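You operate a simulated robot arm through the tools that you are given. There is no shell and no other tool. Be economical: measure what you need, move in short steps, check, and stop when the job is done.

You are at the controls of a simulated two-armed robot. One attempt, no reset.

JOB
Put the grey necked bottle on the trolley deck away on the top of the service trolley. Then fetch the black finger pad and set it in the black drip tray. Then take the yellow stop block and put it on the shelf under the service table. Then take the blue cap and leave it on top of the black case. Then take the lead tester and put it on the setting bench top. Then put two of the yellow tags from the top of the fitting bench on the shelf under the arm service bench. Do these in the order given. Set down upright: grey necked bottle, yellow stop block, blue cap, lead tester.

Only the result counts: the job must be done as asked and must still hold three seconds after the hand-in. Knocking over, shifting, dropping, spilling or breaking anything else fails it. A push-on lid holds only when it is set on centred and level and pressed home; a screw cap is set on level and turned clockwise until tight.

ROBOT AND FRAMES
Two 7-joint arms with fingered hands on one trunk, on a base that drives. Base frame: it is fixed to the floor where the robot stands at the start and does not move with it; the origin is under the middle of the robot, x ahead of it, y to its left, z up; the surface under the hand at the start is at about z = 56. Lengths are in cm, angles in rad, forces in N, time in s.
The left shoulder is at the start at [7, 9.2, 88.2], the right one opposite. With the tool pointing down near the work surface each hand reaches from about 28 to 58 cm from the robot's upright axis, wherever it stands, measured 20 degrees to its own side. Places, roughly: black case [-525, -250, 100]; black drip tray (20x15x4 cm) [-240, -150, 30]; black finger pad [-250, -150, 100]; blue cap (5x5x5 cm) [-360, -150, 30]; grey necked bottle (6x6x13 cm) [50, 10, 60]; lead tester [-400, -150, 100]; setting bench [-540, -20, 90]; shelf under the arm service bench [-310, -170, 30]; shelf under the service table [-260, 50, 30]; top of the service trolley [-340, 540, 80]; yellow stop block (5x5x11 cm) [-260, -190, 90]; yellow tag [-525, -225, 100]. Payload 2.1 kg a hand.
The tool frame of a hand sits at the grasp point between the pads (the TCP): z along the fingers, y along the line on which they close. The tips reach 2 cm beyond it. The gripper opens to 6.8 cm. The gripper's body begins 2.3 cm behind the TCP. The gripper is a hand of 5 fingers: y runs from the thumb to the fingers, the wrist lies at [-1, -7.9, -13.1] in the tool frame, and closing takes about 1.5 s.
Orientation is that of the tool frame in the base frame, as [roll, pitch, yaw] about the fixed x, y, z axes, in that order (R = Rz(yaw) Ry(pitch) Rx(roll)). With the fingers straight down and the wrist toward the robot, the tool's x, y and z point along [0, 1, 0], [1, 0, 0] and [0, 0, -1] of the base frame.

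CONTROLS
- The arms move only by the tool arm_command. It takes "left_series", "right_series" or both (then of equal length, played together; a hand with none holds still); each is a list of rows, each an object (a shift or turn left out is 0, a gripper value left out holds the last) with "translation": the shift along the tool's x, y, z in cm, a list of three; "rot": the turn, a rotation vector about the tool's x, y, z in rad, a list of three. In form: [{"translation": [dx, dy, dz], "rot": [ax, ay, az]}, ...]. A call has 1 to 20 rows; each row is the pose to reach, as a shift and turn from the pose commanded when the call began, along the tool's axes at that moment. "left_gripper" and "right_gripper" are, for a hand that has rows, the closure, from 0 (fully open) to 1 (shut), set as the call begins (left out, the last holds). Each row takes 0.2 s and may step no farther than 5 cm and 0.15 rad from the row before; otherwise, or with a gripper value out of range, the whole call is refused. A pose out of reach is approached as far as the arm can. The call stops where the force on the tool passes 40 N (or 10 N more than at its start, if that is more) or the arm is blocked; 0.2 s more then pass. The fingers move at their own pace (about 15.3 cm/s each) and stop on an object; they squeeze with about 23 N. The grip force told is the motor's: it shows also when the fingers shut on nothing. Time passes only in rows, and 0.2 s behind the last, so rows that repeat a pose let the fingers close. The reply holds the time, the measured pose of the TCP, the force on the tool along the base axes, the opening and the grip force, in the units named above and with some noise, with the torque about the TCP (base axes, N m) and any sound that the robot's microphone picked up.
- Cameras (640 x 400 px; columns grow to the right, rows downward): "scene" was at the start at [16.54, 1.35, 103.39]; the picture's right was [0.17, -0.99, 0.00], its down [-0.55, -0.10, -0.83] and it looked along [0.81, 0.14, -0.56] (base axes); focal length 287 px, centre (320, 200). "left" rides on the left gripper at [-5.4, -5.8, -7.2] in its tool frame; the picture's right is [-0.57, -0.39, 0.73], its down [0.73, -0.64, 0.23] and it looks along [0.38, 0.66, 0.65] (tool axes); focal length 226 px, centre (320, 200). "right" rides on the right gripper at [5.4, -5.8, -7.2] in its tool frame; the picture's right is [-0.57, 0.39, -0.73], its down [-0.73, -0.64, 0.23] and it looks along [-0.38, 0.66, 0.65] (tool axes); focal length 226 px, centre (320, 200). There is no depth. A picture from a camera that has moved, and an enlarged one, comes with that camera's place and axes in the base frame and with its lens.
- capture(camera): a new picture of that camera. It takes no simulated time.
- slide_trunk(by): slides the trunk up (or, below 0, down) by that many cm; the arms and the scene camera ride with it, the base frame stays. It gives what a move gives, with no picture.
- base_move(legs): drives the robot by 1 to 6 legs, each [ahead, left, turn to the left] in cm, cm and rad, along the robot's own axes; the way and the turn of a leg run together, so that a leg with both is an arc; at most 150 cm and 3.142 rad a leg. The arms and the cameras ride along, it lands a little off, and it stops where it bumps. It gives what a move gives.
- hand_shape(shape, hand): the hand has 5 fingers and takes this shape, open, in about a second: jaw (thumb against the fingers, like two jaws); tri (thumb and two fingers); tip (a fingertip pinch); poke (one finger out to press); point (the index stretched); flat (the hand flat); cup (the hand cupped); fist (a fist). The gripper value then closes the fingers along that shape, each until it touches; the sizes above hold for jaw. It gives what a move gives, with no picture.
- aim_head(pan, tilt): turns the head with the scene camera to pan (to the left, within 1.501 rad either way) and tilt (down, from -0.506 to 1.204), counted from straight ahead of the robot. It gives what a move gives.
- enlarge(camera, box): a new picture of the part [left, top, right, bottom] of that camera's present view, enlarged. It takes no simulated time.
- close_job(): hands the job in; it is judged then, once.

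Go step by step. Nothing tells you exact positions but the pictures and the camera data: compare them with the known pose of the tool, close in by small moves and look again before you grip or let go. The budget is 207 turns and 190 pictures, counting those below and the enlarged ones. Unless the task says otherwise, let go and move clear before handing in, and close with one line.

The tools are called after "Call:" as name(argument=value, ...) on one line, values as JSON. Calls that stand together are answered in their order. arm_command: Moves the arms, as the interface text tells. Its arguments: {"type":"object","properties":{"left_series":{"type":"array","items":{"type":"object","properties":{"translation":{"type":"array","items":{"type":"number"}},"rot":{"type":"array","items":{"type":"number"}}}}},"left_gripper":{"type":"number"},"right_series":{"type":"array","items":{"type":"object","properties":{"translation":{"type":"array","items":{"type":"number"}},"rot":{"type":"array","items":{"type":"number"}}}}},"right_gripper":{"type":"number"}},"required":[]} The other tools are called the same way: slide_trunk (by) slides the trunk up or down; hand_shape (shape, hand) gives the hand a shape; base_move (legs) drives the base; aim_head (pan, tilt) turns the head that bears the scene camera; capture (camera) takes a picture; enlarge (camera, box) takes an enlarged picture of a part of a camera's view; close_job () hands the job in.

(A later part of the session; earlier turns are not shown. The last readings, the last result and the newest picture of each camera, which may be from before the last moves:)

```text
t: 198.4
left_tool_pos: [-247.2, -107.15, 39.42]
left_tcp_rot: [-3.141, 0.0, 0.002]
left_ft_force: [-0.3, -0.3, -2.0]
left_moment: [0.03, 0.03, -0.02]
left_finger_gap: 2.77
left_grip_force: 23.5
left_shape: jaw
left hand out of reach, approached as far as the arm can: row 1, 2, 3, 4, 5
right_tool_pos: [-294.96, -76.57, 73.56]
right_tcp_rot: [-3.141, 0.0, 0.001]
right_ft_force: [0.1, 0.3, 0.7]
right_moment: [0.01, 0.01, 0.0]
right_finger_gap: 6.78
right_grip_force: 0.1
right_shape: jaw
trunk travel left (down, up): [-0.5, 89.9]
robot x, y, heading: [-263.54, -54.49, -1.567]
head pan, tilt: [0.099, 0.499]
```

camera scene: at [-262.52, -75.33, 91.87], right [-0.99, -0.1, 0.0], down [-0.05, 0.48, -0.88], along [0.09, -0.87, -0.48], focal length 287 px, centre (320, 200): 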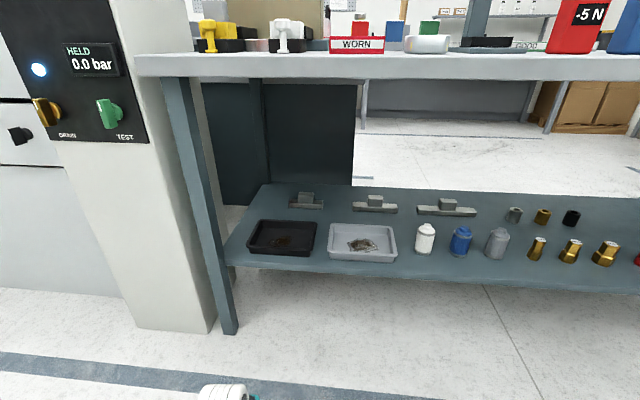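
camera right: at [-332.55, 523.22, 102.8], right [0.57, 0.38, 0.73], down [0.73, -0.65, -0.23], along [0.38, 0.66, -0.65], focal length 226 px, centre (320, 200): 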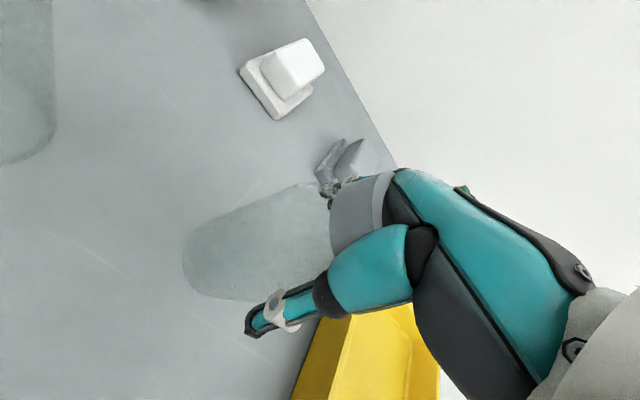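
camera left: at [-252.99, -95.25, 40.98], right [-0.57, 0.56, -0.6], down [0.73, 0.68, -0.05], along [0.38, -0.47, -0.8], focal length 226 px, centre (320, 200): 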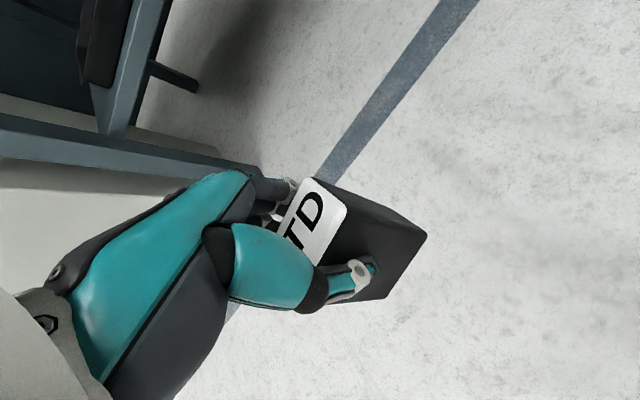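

Call:
arm_command(left_series=[{"translation": [0, -3, 0]}, {"translation": [0, -6, 0]}, {"translation": [0, -6, 0]}, {"translation": [0, -6, 0]}])

Call:
capture(camera="left")

Call:
capture(camera="right")

```text
t: 199.4
left_tool_pos: [-246.74, -104.9, 36.41]
left_tcp_rot: [3.14, 0.001, 0.005]
left_ft_force: [0.1, 0.0, -1.4]
left_moment: [-0.02, -0.01, -0.01]
left_finger_gap: 2.79
left_grip_force: 23.2
left_shape: jaw
left hand out of reach, approached as far as the arm can: row 1, 2, 3, 4
right_tool_pos: [-294.79, -76.76, 73.52]
right_tcp_rot: [3.141, 0.001, 0.001]
right_ft_force: [0.1, 0.2, 0.6]
right_moment: [0.0, 0.01, 0.0]
right_finger_gap: 6.8
right_grip_force: 0.1
right_shape: jaw
trunk travel left (down, up): [-0.5, 89.9]
robot x, y, heading: [-263.36, -54.58, -1.569]
head pan, tilt: [0.099, 0.499]
```

```text
132 pictures are left
camera left: at [-252.24, -99.01, 43.81], right [-0.57, 0.38, -0.73], down [0.73, 0.64, -0.23], along [0.38, -0.66, -0.65], focal length 226 px, centre (320, 200)
```

left: 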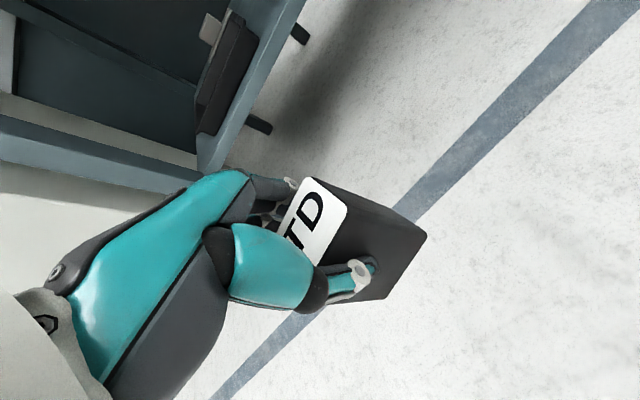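

```text
131 pictures are left
camera right: at [-289.31, -70.83, 80.7], right [-0.57, -0.39, 0.73], down [-0.73, 0.64, -0.23], along [-0.38, -0.67, -0.65], focal length 226 px, centre (320, 200)
```

right: 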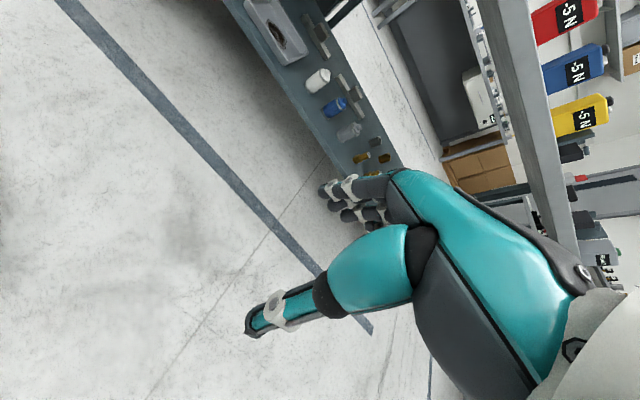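

The arm's commanded pose sits inside its inner reach limit. I'll move the command outward to a reachable one, then raise a bit with the trunk.

Call:
arm_command(left_series=[{"translation": [0, 4, 2]}, {"translation": [0, 8, 4]}, {"translation": [0, 12, 6]}, {"translation": [0, 14, 7]}, {"translation": [0, 14, 7]}])

Call:
slide_trunk(by=7)

```text
t: 200.6
left_tool_pos: [-246.3, -104.98, 36.46]
left_tcp_rot: [3.141, -0.001, 0.004]
left_ft_force: [-0.3, -0.2, -2.2]
left_moment: [0.01, 0.0, 0.01]
left_finger_gap: 2.75
left_grip_force: 22.6
left_shape: jaw
left hand out of reach, approached as far as the arm can: row 1, 2, 3, 4, 5
right_tool_pos: [-294.88, -76.8, 73.42]
right_tcp_rot: [3.141, 0.0, 0.002]
right_ft_force: [1.0, -0.4, 0.9]
right_moment: [0.04, -0.03, 0.01]
right_finger_gap: 6.75
right_grip_force: 0.1
right_shape: jaw
trunk travel left (down, up): [-0.5, 89.9]
robot x, y, heading: [-263.21, -54.55, -1.567]
head pan, tilt: [0.099, 0.499]
```

```text
t: 201.7
left_tool_pos: [-246.19, -106.29, 46.64]
left_tcp_rot: [3.073, -0.002, 0.002]
left_ft_force: [-0.6, -0.4, -1.6]
left_moment: [-0.03, 0.01, 0.0]
left_finger_gap: 2.76
left_grip_force: 22.9
left_shape: jaw
right_tool_pos: [-294.84, -76.83, 80.43]
right_tcp_rot: [3.139, 0.0, 0.002]
right_ft_force: [-0.5, -0.3, 0.5]
right_moment: [0.02, 0.02, 0.0]
right_finger_gap: 6.79
right_grip_force: 0.0
right_shape: jaw
trunk travel left (down, up): [-7.5, 82.9]
robot x, y, heading: [-263.48, -54.65, -1.565]
head pan, tilt: [0.099, 0.499]
```

Call:
arm_command(left_series=[{"translation": [0, 0, 0], "rot": [0.068, 0, 0]}, {"translation": [0, 0, 0], "rot": [0.068, 0, 0]}, {"translation": [0, 0, 0], "rot": [0.068, 0, 0]}])

Call:
aim_head(pan=0.6, tilt=0.9)

Call:
capture(camera="scene")

```text
t: 202.4
left_tool_pos: [-246.37, -105.85, 46.7]
left_tcp_rot: [3.139, -0.002, 0.004]
left_ft_force: [0.2, 0.2, -1.8]
left_moment: [0.01, 0.03, 0.0]
left_finger_gap: 2.75
left_grip_force: 22.8
left_shape: jaw
left hand out of reach, approached as far as the arm can: row 1, 2, 3
right_tool_pos: [-294.8, -76.56, 80.43]
right_tcp_rot: [3.141, 0.0, 0.001]
right_ft_force: [-0.1, -0.2, -0.2]
right_moment: [-0.01, 0.0, 0.02]
right_finger_gap: 6.75
right_grip_force: 0.1
right_shape: jaw
trunk travel left (down, up): [-7.5, 82.9]
robot x, y, heading: [-263.55, -54.88, -1.562]
head pan, tilt: [0.099, 0.499]
```

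```text
t: 203.4
left_tool_pos: [-246.37, -105.96, 46.83]
left_tcp_rot: [3.139, -0.003, 0.003]
left_ft_force: [-0.8, 0.1, -2.3]
left_moment: [0.0, 0.03, -0.03]
left_finger_gap: 2.76
left_grip_force: 22.9
left_shape: jaw
right_tool_pos: [-294.82, -76.75, 80.44]
right_tcp_rot: [3.14, 0.002, 0.004]
right_ft_force: [-0.1, 0.9, -0.5]
right_moment: [0.0, -0.01, 0.0]
right_finger_gap: 6.79
right_grip_force: 0.1
right_shape: jaw
trunk travel left (down, up): [-7.5, 82.9]
robot x, y, heading: [-263.57, -54.81, -1.567]
head pan, tilt: [0.6, 0.901]
```

```text
130 pictures are left
camera scene: at [-259.18, -70.47, 95.75], right [-0.82, -0.57, 0.0], down [-0.44, 0.65, -0.62], along [0.35, -0.51, -0.78], focal length 287 px, centre (320, 200)
```

scene: 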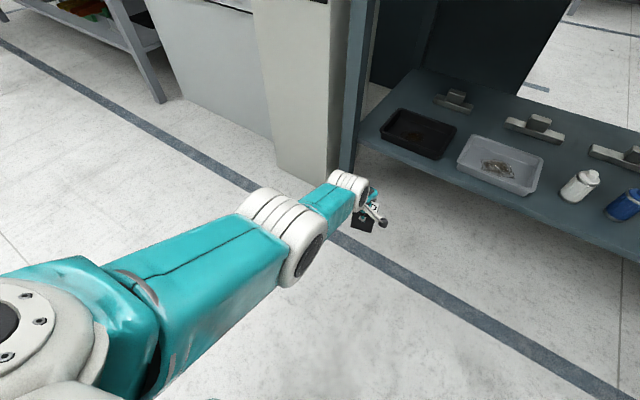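

The arm is in fact nearly straight: it's the outer reach limit. I'll pull the command back toward the robot.

Call:
arm_command(left_series=[{"translation": [0, -4, 0]}, {"translation": [0, -8, 0]}, {"translation": [0, -12, 0]}, {"translation": [0, -12, 0]}, {"translation": [0, -12, 0]}])

```text
t: 204.6
left_tool_pos: [-246.24, -93.83, 47.02]
left_tcp_rot: [3.141, -0.003, 0.003]
left_ft_force: [0.0, 0.6, -1.8]
left_moment: [-0.01, 0.0, 0.03]
left_finger_gap: 2.78
left_grip_force: 22.3
left_shape: jaw
right_tool_pos: [-294.82, -76.68, 80.4]
right_tcp_rot: [3.139, 0.001, 0.005]
right_ft_force: [-0.5, -0.5, -0.5]
right_moment: [0.02, -0.02, -0.04]
right_finger_gap: 6.77
right_grip_force: 0.0
right_shape: jaw
trunk travel left (down, up): [-7.5, 82.9]
robot x, y, heading: [-263.3, -54.67, -1.565]
head pan, tilt: [0.6, 0.901]
```

Now within reach. I'll tuck the right hand back a little more and drive in so the pad comes over the tray.

Call:
arm_command(right_series=[{"translation": [-3, -4, 0]}, {"translation": [-5, -7, 0]}, {"translation": [-5, -7, 0]}])

Call:
base_move(legs=[[30, 8, 0], [18, 0, 0]])

Call:
capture(camera="left")

Call:
capture(camera="scene")

```text
t: 205.4
left_tool_pos: [-246.26, -93.93, 47.05]
left_tcp_rot: [3.14, -0.003, 0.004]
left_ft_force: [0.2, -0.5, -2.9]
left_moment: [-0.03, 0.04, -0.02]
left_finger_gap: 2.75
left_grip_force: 22.8
left_shape: jaw
right_tool_pos: [-296.65, -71.04, 81.51]
right_tcp_rot: [-3.141, -0.001, 0.002]
right_ft_force: [0.1, -0.8, 0.5]
right_moment: [-0.05, -0.02, -0.02]
right_finger_gap: 6.78
right_grip_force: 0.0
right_shape: jaw
right hand out of reach, approached as far as the arm can: row 1, 2, 3
trunk travel left (down, up): [-7.5, 82.9]
robot x, y, heading: [-263.52, -54.75, -1.566]
head pan, tilt: [0.6, 0.901]
```

```text
t: 208.6
left_tool_pos: [-238.76, -142.41, 47.02]
left_tcp_rot: [3.14, -0.002, -0.005]
left_ft_force: [-0.3, 0.2, -0.8]
left_moment: [0.03, 0.02, -0.02]
left_finger_gap: 2.75
left_grip_force: 23.0
left_shape: jaw
right_tool_pos: [-288.91, -119.11, 81.54]
right_tcp_rot: [-3.141, 0.0, -0.009]
right_ft_force: [-0.1, 0.0, -0.2]
right_moment: [-0.03, -0.04, 0.01]
right_finger_gap: 6.8
right_grip_force: 0.1
right_shape: jaw
trunk travel left (down, up): [-7.5, 82.9]
robot x, y, heading: [-255.52, -103.27, -1.576]
head pan, tilt: [0.6, 0.901]
```

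```text
129 pictures are left
camera left: at [-244.17, -136.42, 54.3], right [-0.56, 0.39, -0.73], down [0.74, 0.64, -0.23], along [0.37, -0.67, -0.64], focal length 226 px, centre (320, 200)
```

left: 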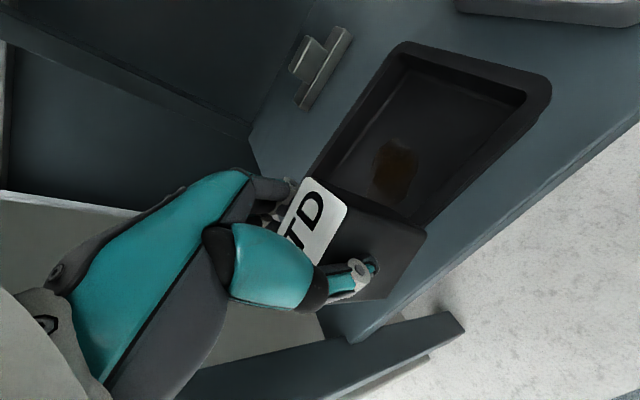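

```text
128 pictures are left
camera scene: at [-251.46, -118.78, 95.75], right [-0.83, -0.56, 0.0], down [-0.44, 0.65, -0.62], along [0.35, -0.51, -0.78], focal length 287 px, centre (320, 200)
```

scene: 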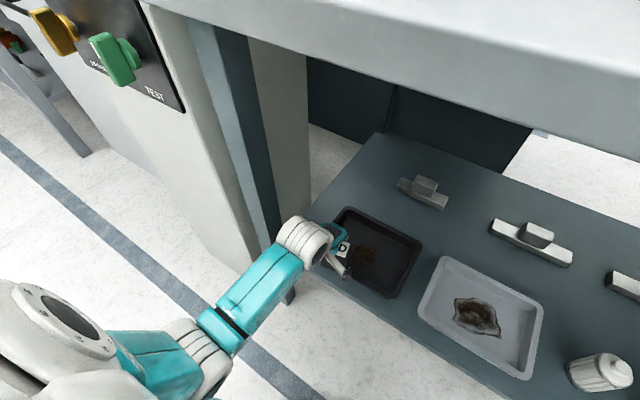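

The tray centre is at about [-241.6, -155]. I'll go 6 cm further in and set the pad over the tray's right part, clear of the residue.

Call:
base_move(legs=[[6, 0, 0]])

Call:
arm_command(left_series=[{"translation": [-3, 2, 0]}, {"translation": [-6, 4, 0]}, {"translation": [-8, 6.5, 0]}, {"translation": [-8, 6.5, 0]}])

Call:
capture(camera="left")

Call:
capture(camera="scene")

```text
t: 209.6
left_tool_pos: [-238.77, -148.37, 46.91]
left_tcp_rot: [3.14, -0.003, -0.005]
left_ft_force: [0.2, 0.0, -2.1]
left_moment: [-0.01, -0.01, 0.0]
left_finger_gap: 2.75
left_grip_force: 23.3
left_shape: jaw
right_tool_pos: [-288.81, -125.09, 81.51]
right_tcp_rot: [3.14, 0.0, -0.009]
right_ft_force: [-0.2, 0.0, -0.6]
right_moment: [0.01, 0.0, -0.02]
right_finger_gap: 6.78
right_grip_force: 0.0
right_shape: jaw
trunk travel left (down, up): [-7.5, 82.9]
robot x, y, heading: [-255.74, -109.4, -1.576]
head pan, tilt: [0.6, 0.901]
```

```text
t: 210.6
left_tool_pos: [-246.72, -154.89, 46.72]
left_tcp_rot: [3.14, -0.002, -0.005]
left_ft_force: [0.0, 0.2, -1.9]
left_moment: [0.01, -0.01, -0.01]
left_finger_gap: 2.76
left_grip_force: 22.3
left_shape: jaw
right_tool_pos: [-288.83, -125.24, 81.58]
right_tcp_rot: [3.141, 0.0, -0.007]
right_ft_force: [-0.3, 0.6, 0.3]
right_moment: [-0.01, 0.01, 0.01]
right_finger_gap: 6.78
right_grip_force: 0.0
right_shape: jaw
trunk travel left (down, up): [-7.5, 82.9]
robot x, y, heading: [-255.52, -108.97, -1.574]
head pan, tilt: [0.6, 0.901]
```

```text
127 pictures are left
camera left: at [-252.2, -148.92, 54.04], right [-0.56, 0.39, -0.73], down [0.74, 0.64, -0.23], along [0.37, -0.67, -0.64], focal length 226 px, centre (320, 200)
```

left: 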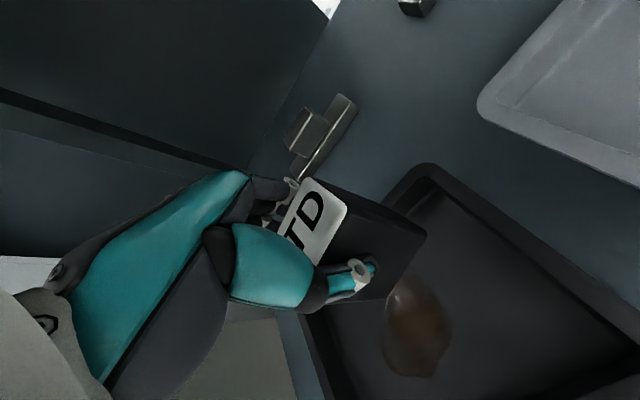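

```text
126 pictures are left
camera scene: at [-251.48, -124.82, 95.75], right [-0.83, -0.56, 0.0], down [-0.44, 0.65, -0.62], along [0.35, -0.51, -0.78], focal length 287 px, centre (320, 200)
```

scene: 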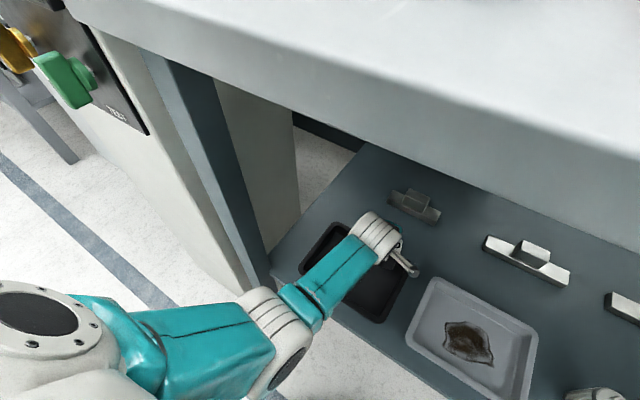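

Re-triangulating, the tray floor is at z about 35 and the tray centre is [-242, -151.5]. I'll pull back 3 cm and lower in small steps.

Call:
arm_command(left_series=[{"translation": [-0.5, -1.5, 0]}, {"translation": [-0.5, -2.8, 0]}, {"translation": [-0.5, -2.8, 0.7]}, {"translation": [-0.5, -2.8, 1.4]}, {"translation": [-0.5, -2.8, 1.4]}])

Call:
capture(camera="left")

Call:
capture(camera="right")

```text
t: 211.8
left_tool_pos: [-247.15, -152.2, 45.54]
left_tcp_rot: [3.14, -0.003, -0.005]
left_ft_force: [-0.3, -1.0, -1.2]
left_moment: [0.01, 0.01, -0.01]
left_finger_gap: 2.75
left_grip_force: 22.9
left_shape: jaw
right_tool_pos: [-288.89, -125.01, 81.41]
right_tcp_rot: [-3.141, -0.001, -0.005]
right_ft_force: [-0.3, -0.4, 0.4]
right_moment: [0.0, -0.03, -0.01]
right_finger_gap: 6.81
right_grip_force: 0.1
right_shape: jaw
trunk travel left (down, up): [-7.5, 82.9]
robot x, y, heading: [-255.46, -109.2, -1.574]
head pan, tilt: [0.6, 0.901]
```

```text
125 pictures are left
camera left: at [-252.64, -146.14, 52.83], right [-0.56, 0.39, -0.73], down [0.74, 0.64, -0.23], along [0.37, -0.67, -0.64], focal length 226 px, centre (320, 200)
```

left: 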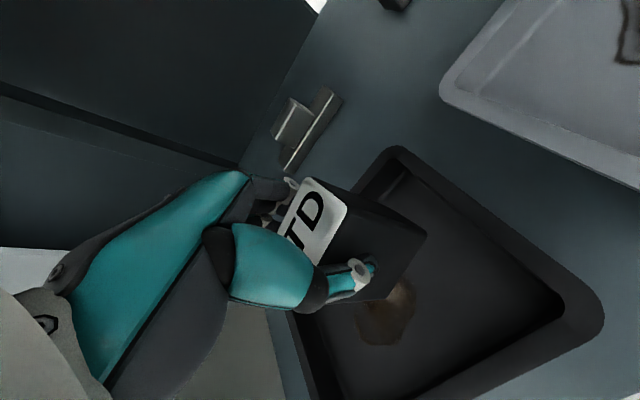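

```text
124 pictures are left
camera right: at [-283.32, -119.3, 88.72], right [-0.57, -0.38, 0.73], down [-0.73, 0.65, -0.23], along [-0.38, -0.66, -0.65], focal length 226 px, centre (320, 200)
```

right: 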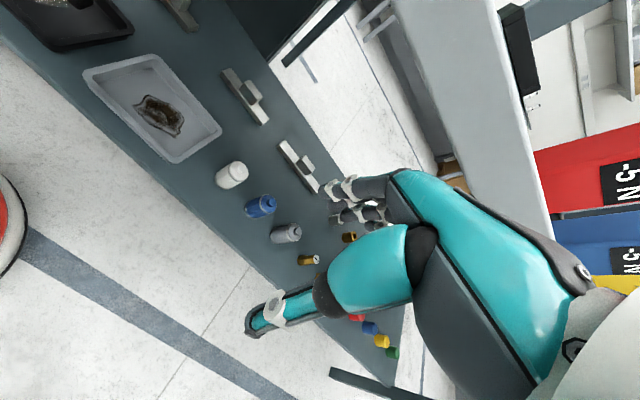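

Well inside the tray walls. Lowering to contact.

Call:
arm_command(left_series=[{"translation": [0, 0, 0.4]}, {"translation": [0, 0, 0.8]}, {"translation": [0, 0, 1.2]}, {"translation": [0, 0, 1.5]}, {"translation": [0, 0, 1.5]}])

```text
t: 213.0
left_tool_pos: [-247.31, -152.07, 44.04]
left_tcp_rot: [3.138, 0.0, -0.003]
left_ft_force: [-0.2, -0.6, -2.0]
left_moment: [0.01, 0.0, 0.02]
left_finger_gap: 2.77
left_grip_force: 22.8
left_shape: jaw
right_tool_pos: [-288.91, -125.21, 81.45]
right_tcp_rot: [3.141, 0.0, -0.007]
right_ft_force: [-0.8, 0.6, -0.2]
right_moment: [0.03, -0.02, -0.01]
right_finger_gap: 6.8
right_grip_force: 0.0
right_shape: jaw
trunk travel left (down, up): [-7.5, 82.9]
robot x, y, heading: [-255.56, -109.18, -1.578]
head pan, tilt: [0.6, 0.901]
```

Call:
arm_command(left_series=[{"translation": [0, 0, 0.4]}, {"translation": [0, 0, 0.8]}, {"translation": [0, 0, 1.2]}, {"translation": [0, 0, 1.2]}])

Call:
capture(camera="left")

```text
t: 214.0
left_tool_pos: [-247.37, -152.15, 42.98]
left_tcp_rot: [3.139, -0.002, -0.004]
left_ft_force: [0.8, -0.4, -2.2]
left_moment: [-0.02, 0.01, 0.01]
left_finger_gap: 2.79
left_grip_force: 22.9
left_shape: jaw
right_tool_pos: [-288.85, -125.03, 81.51]
right_tcp_rot: [-3.141, 0.0, -0.006]
right_ft_force: [-0.1, -0.4, -0.5]
right_moment: [0.03, 0.02, -0.01]
right_finger_gap: 6.81
right_grip_force: 0.0
right_shape: jaw
trunk travel left (down, up): [-7.5, 82.9]
robot x, y, heading: [-255.26, -109.2, -1.575]
head pan, tilt: [0.6, 0.901]
```

```text
123 pictures are left
camera left: at [-252.69, -146.18, 50.23], right [-0.56, 0.39, -0.73], down [0.74, 0.64, -0.23], along [0.37, -0.67, -0.64], focal length 226 px, centre (320, 200)
```

left: 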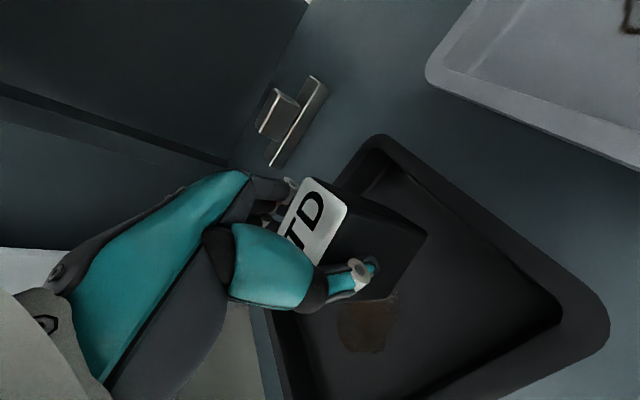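

Call:
arm_command(left_series=[{"translation": [0, 0, 0.4]}, {"translation": [0, 0, 0.8]}, {"translation": [0, 0, 1.2]}, {"translation": [0, 0, 1.2]}])

```text
t: 215.0
left_tool_pos: [-247.2, -152.05, 41.69]
left_tcp_rot: [3.141, 0.001, -0.006]
left_ft_force: [0.4, 0.3, -1.6]
left_moment: [0.03, -0.02, 0.01]
left_finger_gap: 2.75
left_grip_force: 23.0
left_shape: jaw
right_tool_pos: [-288.84, -125.19, 81.6]
right_tcp_rot: [3.14, 0.0, -0.006]
right_ft_force: [0.3, 0.4, -0.1]
right_moment: [0.02, -0.01, -0.05]
right_finger_gap: 6.79
right_grip_force: 0.1
right_shape: jaw
trunk travel left (down, up): [-7.5, 82.9]
robot x, y, heading: [-255.89, -109.07, -1.577]
head pan, tilt: [0.6, 0.901]
```

Call:
arm_command(left_series=[{"translation": [0, 0, 0.4]}, {"translation": [0, 0, 0.8]}, {"translation": [0, 0, 1.2]}, {"translation": [0, 0, 1.5]}, {"translation": [0, 0, 1.5]}])

Call:
capture(camera="left")

```text
t: 216.2
left_tool_pos: [-247.34, -152.08, 40.29]
left_tcp_rot: [3.14, -0.002, -0.005]
left_ft_force: [0.7, 0.3, -2.0]
left_moment: [0.01, 0.01, 0.02]
left_finger_gap: 2.77
left_grip_force: 23.7
left_shape: jaw
right_tool_pos: [-288.96, -125.1, 81.51]
right_tcp_rot: [-3.141, 0.0, -0.008]
right_ft_force: [-0.6, 0.6, -0.7]
right_moment: [-0.02, -0.01, -0.03]
right_finger_gap: 6.78
right_grip_force: 0.0
right_shape: jaw
trunk travel left (down, up): [-7.5, 82.9]
robot x, y, heading: [-255.12, -109.08, -1.578]
head pan, tilt: [0.6, 0.901]
```

```text
122 pictures are left
camera left: at [-252.69, -146.13, 47.55], right [-0.56, 0.39, -0.73], down [0.74, 0.64, -0.23], along [0.37, -0.67, -0.64], focal length 226 px, centre (320, 200)
```

left: 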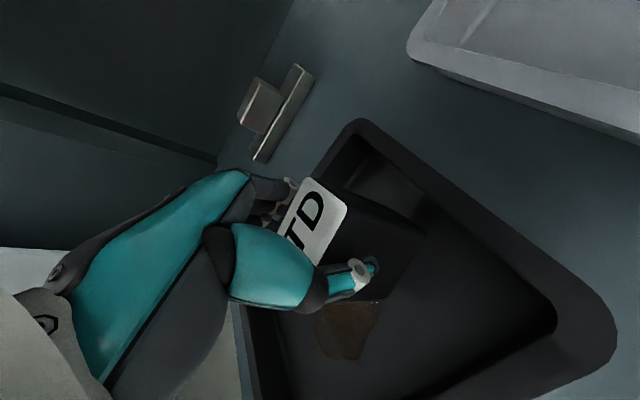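

No contact yet. Continuing down slowly; the force will tell.

Call:
arm_command(left_series=[{"translation": [0, 0, 0.4]}, {"translation": [0, 0, 0.8]}, {"translation": [0, 0, 1.2]}, {"translation": [0, 0, 1.6]}, {"translation": [0, 0, 2.0]}, {"translation": [0, 0, 2.0]}])

Call:
capture(camera="left")

Call:
capture(camera="scene")

```text
t: 217.6
left_tool_pos: [-247.3, -152.26, 38.47]
left_tcp_rot: [3.133, 0.0, -0.006]
left_ft_force: [1.5, -0.7, 37.1]
left_moment: [-0.04, 0.0, -0.07]
left_finger_gap: 3.09
left_grip_force: 23.2
left_shape: jaw
right_tool_pos: [-288.89, -124.85, 81.52]
right_tcp_rot: [3.137, 0.0, -0.006]
right_ft_force: [0.0, 0.4, 0.1]
right_moment: [-0.03, 0.03, -0.01]
right_finger_gap: 6.78
right_grip_force: 0.0
right_shape: jaw
trunk travel left (down, up): [-7.5, 82.9]
robot x, y, heading: [-255.22, -109.06, -1.572]
head pan, tilt: [0.6, 0.901]
```

```text
121 pictures are left
camera left: at [-252.71, -146.1, 45.69], right [-0.56, 0.38, -0.73], down [0.74, 0.63, -0.23], along [0.37, -0.67, -0.64], focal length 226 px, centre (320, 200)
```

left: 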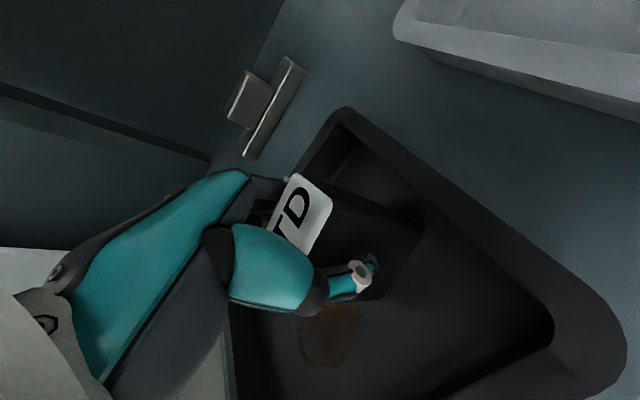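

```text
120 pictures are left
camera scene: at [-251.52, -124.6, 95.82], right [-0.83, -0.56, 0.0], down [-0.44, 0.65, -0.62], along [0.35, -0.52, -0.78], focal length 287 px, centre (320, 200)
```

scene: 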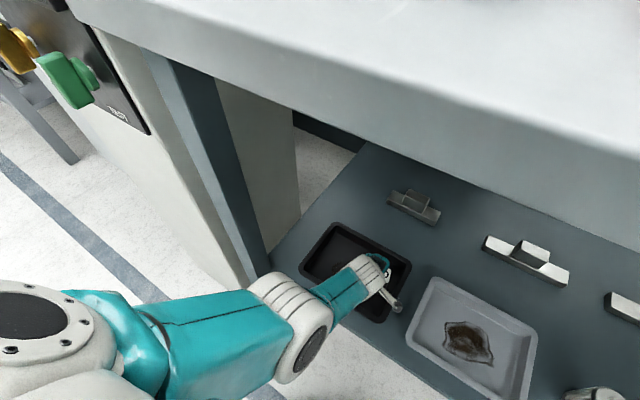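

Contact with the tray floor. I'll ease off and open.

Call:
arm_command(left_series=[{"translation": [0, 0, -0.2]}, {"translation": [0, 0, -0.35]}, {"translation": [0, 0, -0.35]}])

```text
t: 218.4
left_tool_pos: [-247.27, -152.04, 38.48]
left_tcp_rot: [3.139, 0.0, -0.006]
left_ft_force: [-0.1, -3.1, 20.9]
left_moment: [-0.06, 0.05, -0.07]
left_finger_gap: 3.06
left_grip_force: 23.3
left_shape: jaw
right_tool_pos: [-289.0, -124.92, 81.65]
right_tcp_rot: [3.139, 0.0, -0.008]
right_ft_force: [0.7, 0.5, 0.1]
right_moment: [-0.02, -0.04, 0.0]
right_finger_gap: 6.81
right_grip_force: 0.1
right_shape: jaw
trunk travel left (down, up): [-7.5, 82.9]
robot x, y, heading: [-255.5, -109.16, -1.577]
head pan, tilt: [0.6, 0.901]
```

Call:
arm_command(left_series=[{"translation": [0, 0, -0.2]}, {"translation": [0, 0, -0.3]}, {"translation": [0, 0, -0.3]}])

Call:
arm_command(left_series=[{}, {}, {}, {}, {}, {}], left_gripper=0.3)

Call:
capture(camera="left")

```text
t: 219.2
left_tool_pos: [-247.24, -151.92, 38.77]
left_tcp_rot: [-3.141, -0.003, -0.007]
left_ft_force: [0.2, 0.1, 0.9]
left_moment: [0.03, 0.04, -0.04]
left_finger_gap: 2.91
left_grip_force: 23.2
left_shape: jaw
right_tool_pos: [-288.87, -125.02, 81.59]
right_tcp_rot: [-3.141, 0.002, -0.007]
right_ft_force: [-0.5, 0.4, -0.3]
right_moment: [0.02, -0.02, 0.01]
right_finger_gap: 6.78
right_grip_force: 0.1
right_shape: jaw
trunk travel left (down, up): [-7.5, 82.9]
robot x, y, heading: [-255.36, -109.06, -1.574]
head pan, tilt: [0.6, 0.901]
```

```text
t: 220.6
left_tool_pos: [-247.29, -152.04, 38.8]
left_tcp_rot: [3.139, 0.0, -0.006]
left_ft_force: [-0.3, 0.1, 0.0]
left_moment: [-0.02, -0.01, 0.0]
left_finger_gap: 4.73
left_grip_force: 0.0
left_shape: jaw
right_tool_pos: [-288.82, -125.16, 81.58]
right_tcp_rot: [3.14, 0.001, -0.005]
right_ft_force: [0.2, 0.6, 0.3]
right_moment: [-0.04, -0.03, -0.01]
right_finger_gap: 6.77
right_grip_force: 0.1
right_shape: jaw
trunk travel left (down, up): [-7.5, 82.9]
robot x, y, heading: [-255.55, -109.16, -1.573]
head pan, tilt: [0.6, 0.901]
```

```text
119 pictures are left
camera left: at [-252.71, -146.08, 46.16], right [-0.56, 0.39, -0.73], down [0.74, 0.64, -0.23], along [0.37, -0.67, -0.64], focal length 226 px, centre (320, 200)
```

left: 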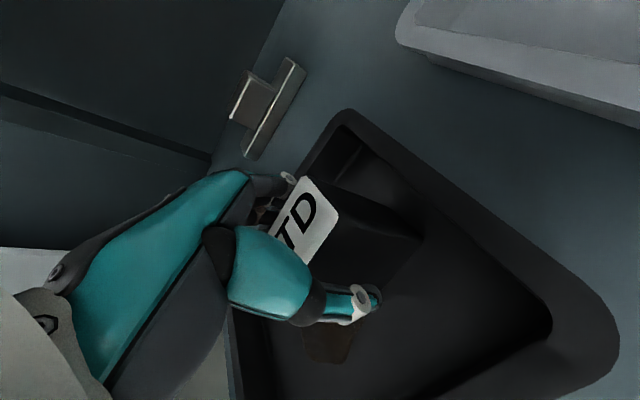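

The pad stands free in the tray. Opening fully is unneeded; I'll rise straight up and verify.

Call:
arm_command(left_series=[{"translation": [0, 0, -1.5]}, {"translation": [0, 0, -3]}, {"translation": [0, 0, -5]}, {"translation": [0, 0, -8]}, {"translation": [0, -2, -11]}, {"translation": [0, -2, -11]}])

Call:
capture(camera="left")

```text
t: 222.0
left_tool_pos: [-247.32, -150.03, 50.18]
left_tcp_rot: [3.14, -0.002, -0.003]
left_ft_force: [-0.1, 0.2, 0.2]
left_moment: [-0.01, 0.0, 0.03]
left_finger_gap: 4.75
left_grip_force: 0.0
left_shape: jaw
right_tool_pos: [-288.96, -125.08, 81.49]
right_tcp_rot: [3.141, 0.0, -0.007]
right_ft_force: [-0.1, 0.1, 0.0]
right_moment: [0.03, -0.01, -0.04]
right_finger_gap: 6.81
right_grip_force: 0.1
right_shape: jaw
trunk travel left (down, up): [-7.5, 82.9]
robot x, y, heading: [-255.57, -109.16, -1.576]
head pan, tilt: [0.6, 0.901]
```

```text
118 pictures are left
camera left: at [-252.83, -144.11, 57.43], right [-0.56, 0.39, -0.73], down [0.74, 0.64, -0.23], along [0.37, -0.67, -0.65], focal length 226 px, centre (320, 200)
```

left: 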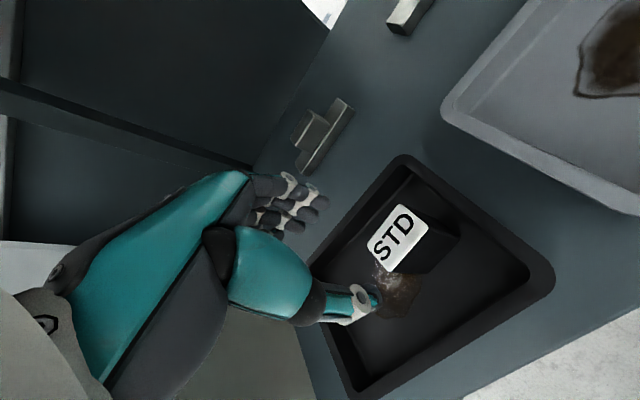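

The pad stands in the tray. Next the yellow stop block, near [-263, -184], deep on the bench; I need to see the access from behind. Backing out, then raising the trunk to look over.

Call:
base_move(legs=[[-45, 0, 0]])

Call:
slide_trunk(by=45)

Call:
aim_head(pan=0, tilt=0.4)

Call:
capture(camera="scene")

Call:
aim_head(pan=-0.8, tilt=0.35)

Call:
capture(camera="scene")

```text
t: 224.7
left_tool_pos: [-247.28, -104.65, 50.14]
left_tcp_rot: [3.138, -0.002, -0.009]
left_ft_force: [-0.1, -0.2, -0.2]
left_moment: [0.0, -0.04, 0.0]
left_finger_gap: 4.73
left_grip_force: 0.1
left_shape: jaw
right_tool_pos: [-288.6, -79.67, 81.55]
right_tcp_rot: [3.139, 0.0, -0.011]
right_ft_force: [0.0, -0.3, -0.1]
right_moment: [0.04, 0.0, 0.0]
right_finger_gap: 6.78
right_grip_force: 0.1
right_shape: jaw
trunk travel left (down, up): [-7.5, 82.9]
robot x, y, heading: [-255.15, -63.68, -1.584]
head pan, tilt: [0.6, 0.901]
```

```text
refused: 45 is not a number from -40 to 40
```

```text
t: 225.7
left_tool_pos: [-247.13, -104.8, 50.16]
left_tcp_rot: [3.14, -0.003, -0.008]
left_ft_force: [-0.8, -0.4, 0.0]
left_moment: [0.0, 0.03, 0.02]
left_finger_gap: 4.73
left_grip_force: 0.1
left_shape: jaw
right_tool_pos: [-288.64, -79.56, 81.43]
right_tcp_rot: [3.14, 0.003, -0.012]
right_ft_force: [0.3, 1.0, 0.3]
right_moment: [0.01, 0.0, -0.01]
right_finger_gap: 6.79
right_grip_force: 0.0
right_shape: jaw
trunk travel left (down, up): [-7.5, 82.9]
robot x, y, heading: [-255.1, -63.82, -1.582]
head pan, tilt: [0.0, 0.4]
```

```text
117 pictures are left
camera scene: at [-255.5, -82.47, 100.04], right [-1.0, 0.01, 0.0], down [0.0, 0.39, -0.92], along [-0.01, -0.92, -0.39], focal length 287 px, centre (320, 200)
```

scene: 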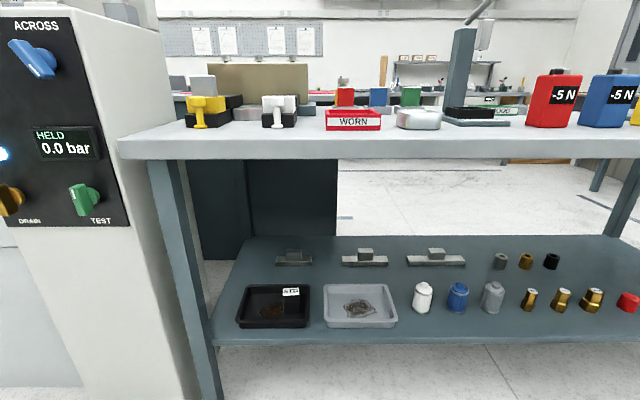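

```text
t: 226.8
left_tool_pos: [-247.31, -104.82, 50.12]
left_tcp_rot: [3.14, -0.002, -0.008]
left_ft_force: [-0.8, 0.6, -0.5]
left_moment: [-0.01, 0.01, -0.02]
left_finger_gap: 4.75
left_grip_force: 0.1
left_shape: jaw
right_tool_pos: [-288.65, -79.64, 81.57]
right_tcp_rot: [3.14, 0.001, -0.01]
right_ft_force: [-0.7, -0.3, -0.8]
right_moment: [-0.01, -0.01, 0.01]
right_finger_gap: 6.79
right_grip_force: 0.1
right_shape: jaw
trunk travel left (down, up): [-7.5, 82.9]
robot x, y, heading: [-255.14, -63.67, -1.582]
head pan, tilt: [-0.799, 0.351]
```

```text
116 pictures are left
camera scene: at [-262.15, -79.63, 100.5], right [-0.69, 0.72, 0.0], down [0.25, 0.24, -0.94], along [-0.68, -0.65, -0.34], focal length 287 px, centre (320, 200)
```

scene: 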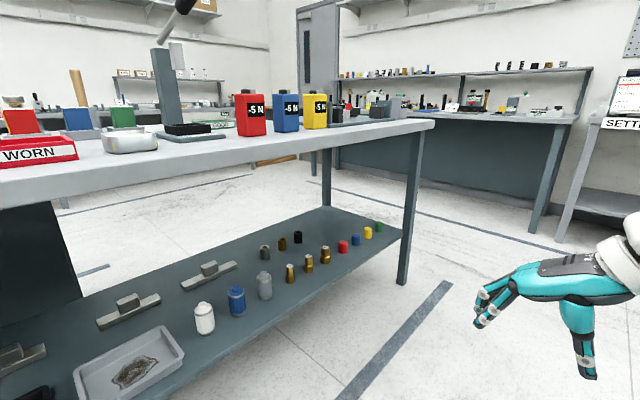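

There's open floor behind the bench. I'll raise the trunk, go around the bench's west end and look along its back side.

Call:
slide_trunk(by=40)

Call:
base_move(legs=[[0, -100, 0.01], [0, -93, 0], [100, 0, 0]])

Call:
aim_head(pan=0.8, tilt=0.4)

Call:
capture(camera="scene")

Call:
aim_head(pan=-0.4, tilt=0.4)

Call:
capture(camera="scene")

```text
t: 230.7
left_tool_pos: [-247.32, -104.87, 90.14]
left_tcp_rot: [3.139, 0.0, -0.008]
left_ft_force: [-0.1, 0.3, 0.2]
left_moment: [0.04, 0.0, -0.01]
left_finger_gap: 4.75
left_grip_force: 0.0
left_shape: jaw
right_tool_pos: [-288.64, -79.49, 121.53]
right_tcp_rot: [-3.141, -0.002, -0.011]
right_ft_force: [0.2, -0.1, -0.4]
right_moment: [0.03, 0.0, -0.01]
right_finger_gap: 6.8
right_grip_force: 0.0
right_shape: jaw
trunk travel left (down, up): [-47.5, 42.9]
robot x, y, heading: [-254.96, -63.65, -1.582]
head pan, tilt: [-0.799, 0.351]
```

```text
t: 245.1
left_tool_pos: [-444.81, -202.3, 90.18]
left_tcp_rot: [3.139, -0.001, -0.029]
left_ft_force: [1.1, 0.7, -0.8]
left_moment: [-0.01, 0.01, 0.01]
left_finger_gap: 4.73
left_grip_force: 0.0
left_shape: jaw
right_tool_pos: [-485.77, -176.33, 121.5]
right_tcp_rot: [3.14, 0.0, -0.03]
right_ft_force: [0.1, -1.0, 0.2]
right_moment: [-0.01, 0.01, -0.04]
right_finger_gap: 6.78
right_grip_force: 0.1
right_shape: jaw
trunk travel left (down, up): [-47.5, 42.9]
robot x, y, heading: [-451.93, -160.82, -1.604]
head pan, tilt: [-0.799, 0.351]
```

```text
t: 246.8
left_tool_pos: [-444.9, -202.2, 90.15]
left_tcp_rot: [3.14, -0.001, -0.028]
left_ft_force: [1.3, 0.2, 0.5]
left_moment: [-0.01, 0.0, 0.0]
left_finger_gap: 4.75
left_grip_force: 0.0
left_shape: jaw
right_tool_pos: [-485.64, -176.25, 121.38]
right_tcp_rot: [3.141, 0.0, -0.03]
right_ft_force: [-0.4, -0.7, 1.2]
right_moment: [0.02, 0.04, 0.01]
right_finger_gap: 6.77
right_grip_force: 0.1
right_shape: jaw
trunk travel left (down, up): [-47.5, 42.9]
robot x, y, heading: [-452.04, -161.01, -1.59]
head pan, tilt: [0.799, 0.4]
```

```text
115 pictures are left
camera scene: at [-445.79, -170.15, 140.57], right [-0.72, -0.7, 0.0], down [-0.27, 0.28, -0.92], along [0.64, -0.66, -0.39], focal length 287 px, centre (320, 200)
```

scene: 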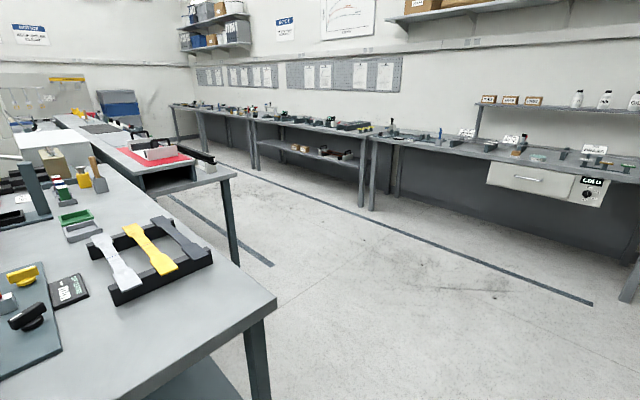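

```text
t: 248.2
left_tool_pos: [-444.89, -202.24, 90.16]
left_tcp_rot: [3.137, -0.003, -0.029]
left_ft_force: [-0.4, -0.8, 0.2]
left_moment: [0.0, 0.01, 0.0]
left_finger_gap: 4.76
left_grip_force: 0.1
left_shape: jaw
right_tool_pos: [-485.79, -176.27, 121.5]
right_tcp_rot: [3.139, 0.002, -0.029]
right_ft_force: [0.4, 0.6, -0.9]
right_moment: [-0.02, -0.02, -0.04]
right_finger_gap: 6.79
right_grip_force: 0.0
right_shape: jaw
trunk travel left (down, up): [-47.5, 42.9]
robot x, y, heading: [-452.12, -160.84, -1.602]
head pan, tilt: [-0.4, 0.4]
```

```text
114 pictures are left
camera scene: at [-456.09, -171.94, 140.57], right [-0.91, 0.41, 0.0], down [0.16, 0.35, -0.92], along [-0.38, -0.84, -0.39], focal length 287 px, centre (320, 200)
```

scene: 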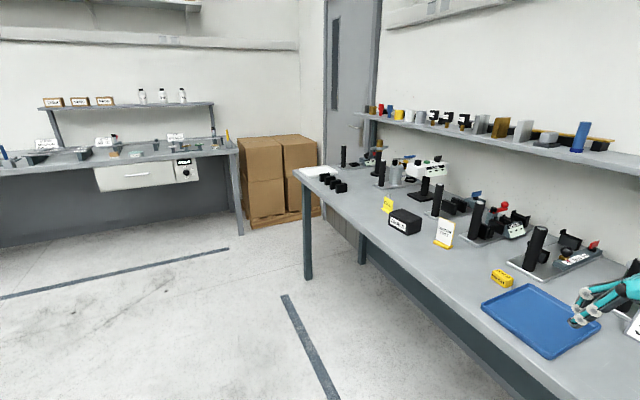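

There is an aisle behind; a red-mat table begins near x -257 there. I'll go round behind, facing east, and look closer.

Call:
base_move(legs=[[85, 0, 0.03], [0, 0, 0.8], [0, 0, 0.77], [80, 0, 0]])

Call:
aim_head(pan=0.2, tilt=0.5)

Call:
capture(camera="scene")

```text
t: 260.8
left_tool_pos: [-334.0, -231.89, 90.15]
left_tcp_rot: [3.139, -0.002, 1.624]
left_ft_force: [0.1, 0.0, 0.4]
left_moment: [-0.01, 0.03, 0.02]
left_finger_gap: 4.74
left_grip_force: 0.1
left_shape: jaw
right_tool_pos: [-356.61, -274.7, 121.46]
right_tcp_rot: [-3.142, 0.0, 1.623]
right_ft_force: [0.0, -0.9, 0.7]
right_moment: [0.01, -0.01, 0.01]
right_finger_gap: 6.79
right_grip_force: 0.0
right_shape: jaw
trunk travel left (down, up): [-47.5, 42.9]
robot x, y, heading: [-373.99, -242.5, 0.051]
head pan, tilt: [-0.4, 0.4]
```

```text
t: 261.8
left_tool_pos: [-333.98, -231.96, 90.14]
left_tcp_rot: [3.138, -0.003, 1.624]
left_ft_force: [-0.4, 0.5, -0.9]
left_moment: [0.01, 0.03, -0.01]
left_finger_gap: 4.74
left_grip_force: 0.0
left_shape: jaw
right_tool_pos: [-356.63, -274.74, 121.51]
right_tcp_rot: [3.139, 0.001, 1.621]
right_ft_force: [-0.4, 0.2, -0.9]
right_moment: [-0.01, 0.02, -0.02]
right_finger_gap: 6.78
right_grip_force: 0.0
right_shape: jaw
trunk travel left (down, up): [-47.5, 42.9]
robot x, y, heading: [-374.38, -242.47, 0.058]
head pan, tilt: [0.201, 0.499]
```

```text
113 pictures are left
camera scene: at [-363.43, -240.11, 139.66], right [0.25, -0.97, 0.0], down [-0.46, -0.12, -0.88], along [0.85, 0.22, -0.48], focal length 287 px, centre (320, 200)
```

scene: 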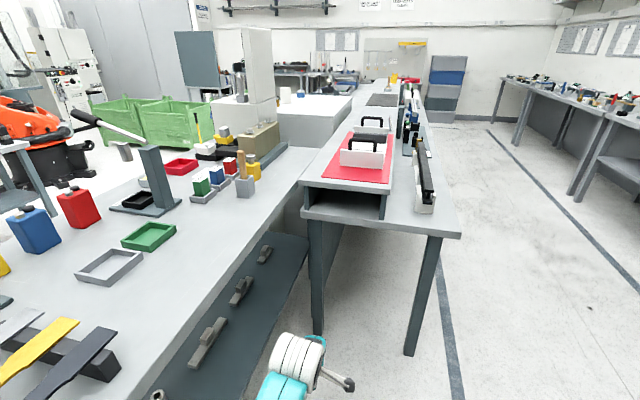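

The stop block is near [-267, -187] by the bench's rear edge. Zooming in to identify it.

Call:
enlarge(camera="scene", box=[180, 110, 340, 230])

```text
3.33 times, centred on (260, 170) of scene
camera zoom: at [-363.43, -240.11, 139.66], right [0.25, -0.97, 0.0], down [-0.46, -0.12, -0.88], along [0.85, 0.22, -0.48], focal length 956 px, centre (520, 300)
```

zoom: 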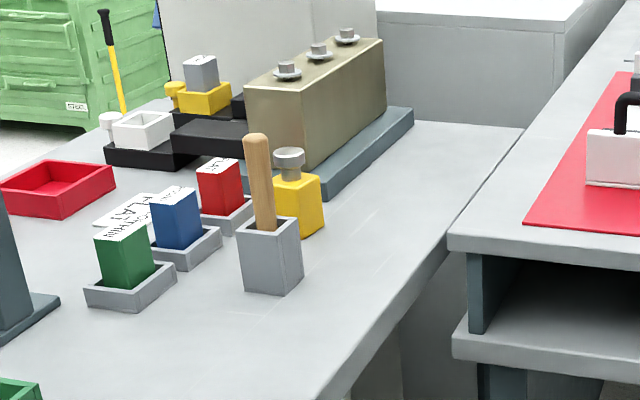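

The yellow block with a grey knob stands at [-265, -186], next to a grey pot with a handle at [-277, -189]. I'll raise the trunk, turn to face the bench's back and sidle in.

Call:
slide_trunk(by=22)

Call:
base_move(legs=[[0, 0, 0.7], [0, 0, 0.65], [14, -74, 0]])

Call:
aim_head(pan=-0.4, tilt=0.8)

Call:
capture(camera="scene")

```text
t: 264.1
left_tool_pos: [-333.87, -231.88, 112.11]
left_tcp_rot: [-3.141, 0.001, 1.624]
left_ft_force: [0.5, -0.4, -0.3]
left_moment: [0.0, 0.03, 0.05]
left_finger_gap: 4.74
left_grip_force: 0.0
left_shape: jaw
right_tool_pos: [-356.58, -274.62, 143.55]
right_tcp_rot: [3.14, 0.0, 1.621]
right_ft_force: [0.3, 1.0, -0.9]
right_moment: [-0.01, 0.0, 0.01]
right_finger_gap: 6.81
right_grip_force: 0.1
right_shape: jaw
trunk travel left (down, up): [-69.5, 20.9]
robot x, y, heading: [-374.1, -242.69, 0.052]
head pan, tilt: [0.201, 0.499]
```

```text
t: 271.8
left_tool_pos: [-300.73, -199.43, 112.16]
left_tcp_rot: [3.139, -0.003, 2.965]
left_ft_force: [0.0, -0.1, 0.7]
left_moment: [-0.01, 0.02, -0.02]
left_finger_gap: 4.75
left_grip_force: 0.0
left_shape: jaw
right_tool_pos: [-264.05, -231.19, 143.46]
right_tcp_rot: [-3.142, 0.0, 2.963]
right_ft_force: [-0.2, 0.9, 0.1]
right_moment: [-0.02, -0.01, 0.0]
right_finger_gap: 6.81
right_grip_force: 0.0
right_shape: jaw
trunk travel left (down, up): [-69.5, 20.9]
robot x, y, heading: [-299.59, -241.1, 1.39]
head pan, tilt: [0.201, 0.499]
```

```text
t: 272.8
left_tool_pos: [-300.79, -199.5, 112.18]
left_tcp_rot: [3.14, 0.0, 2.964]
left_ft_force: [0.4, 0.5, 0.1]
left_moment: [-0.04, 0.01, -0.03]
left_finger_gap: 4.73
left_grip_force: 0.0
left_shape: jaw
right_tool_pos: [-264.13, -231.2, 143.56]
right_tcp_rot: [3.141, 0.0, 2.962]
right_ft_force: [0.1, 1.1, 0.3]
right_moment: [0.01, 0.0, -0.01]
right_finger_gap: 6.78
right_grip_force: 0.1
right_shape: jaw
trunk travel left (down, up): [-69.5, 20.9]
robot x, y, heading: [-299.49, -241.36, 1.395]
head pan, tilt: [-0.4, 0.799]
```

```text
111 pictures are left
camera scene: at [-295.27, -233.42, 159.11], right [0.84, -0.54, 0.0], down [-0.39, -0.6, -0.7], along [0.38, 0.58, -0.72], focal length 287 px, centre (320, 200)
```

scene: 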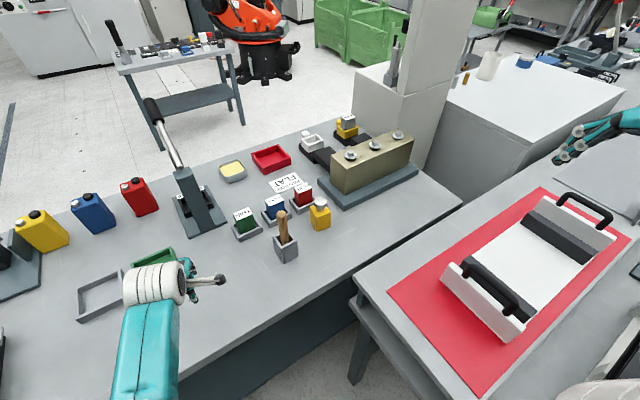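

I'll tuck the left hand up and aside, edge in, and lower the trunk.

Call:
arm_command(left_series=[{"translation": [0, -2, -4]}, {"translation": [2, -4, -8]}, {"translation": [5, -6, -11]}, {"translation": [8, -8, -14]}, {"translation": [11, -10, -17]}, {"translation": [14, -12, -20]}, {"translation": [17, -14, -22]}, {"translation": [20, -16, -24]}, {"translation": [23, -18, -25]}, {"translation": [23, -18, -25]}])

Call:
base_move(legs=[[9, -2, 0]])

Call:
slide_trunk(by=-22)

```text
t: 275.0
left_tool_pos: [-326.86, -213.44, 137.12]
left_tcp_rot: [3.141, -0.001, 2.963]
left_ft_force: [0.3, 0.1, 0.0]
left_moment: [0.02, 0.0, 0.02]
left_finger_gap: 4.74
left_grip_force: 0.0
left_shape: jaw
right_tool_pos: [-264.22, -231.24, 143.58]
right_tcp_rot: [-3.141, 0.0, 2.963]
right_ft_force: [0.6, -0.5, 0.2]
right_moment: [0.0, -0.02, -0.02]
right_finger_gap: 6.8
right_grip_force: 0.1
right_shape: jaw
trunk travel left (down, up): [-69.5, 20.9]
robot x, y, heading: [-299.89, -241.03, 1.394]
head pan, tilt: [-0.4, 0.799]
```

```text
t: 276.1
left_tool_pos: [-323.11, -204.44, 137.15]
left_tcp_rot: [3.139, -0.002, 2.962]
left_ft_force: [0.3, 0.0, -0.6]
left_moment: [0.01, -0.03, 0.02]
left_finger_gap: 4.74
left_grip_force: 0.0
left_shape: jaw
right_tool_pos: [-260.47, -222.27, 143.52]
right_tcp_rot: [-3.141, -0.001, 2.958]
right_ft_force: [0.6, 0.2, -0.7]
right_moment: [-0.02, -0.01, 0.01]
right_finger_gap: 6.77
right_grip_force: 0.1
right_shape: jaw
trunk travel left (down, up): [-69.5, 20.9]
robot x, y, heading: [-296.04, -232.43, 1.396]
head pan, tilt: [-0.4, 0.799]
```

```text
t: 278.4
left_tool_pos: [-323.22, -204.63, 114.99]
left_tcp_rot: [3.141, -0.001, 2.961]
left_ft_force: [-0.1, 0.1, 0.0]
left_moment: [-0.02, 0.01, 0.02]
left_finger_gap: 4.71
left_grip_force: 0.0
left_shape: jaw
right_tool_pos: [-260.5, -222.46, 121.57]
right_tcp_rot: [-3.142, 0.001, 2.961]
right_ft_force: [-1.3, -0.3, 0.3]
right_moment: [-0.01, 0.02, -0.01]
right_finger_gap: 6.8
right_grip_force: 0.1
right_shape: jaw
trunk travel left (down, up): [-47.5, 42.9]
robot x, y, heading: [-296.49, -232.49, 1.388]
head pan, tilt: [-0.4, 0.799]
```

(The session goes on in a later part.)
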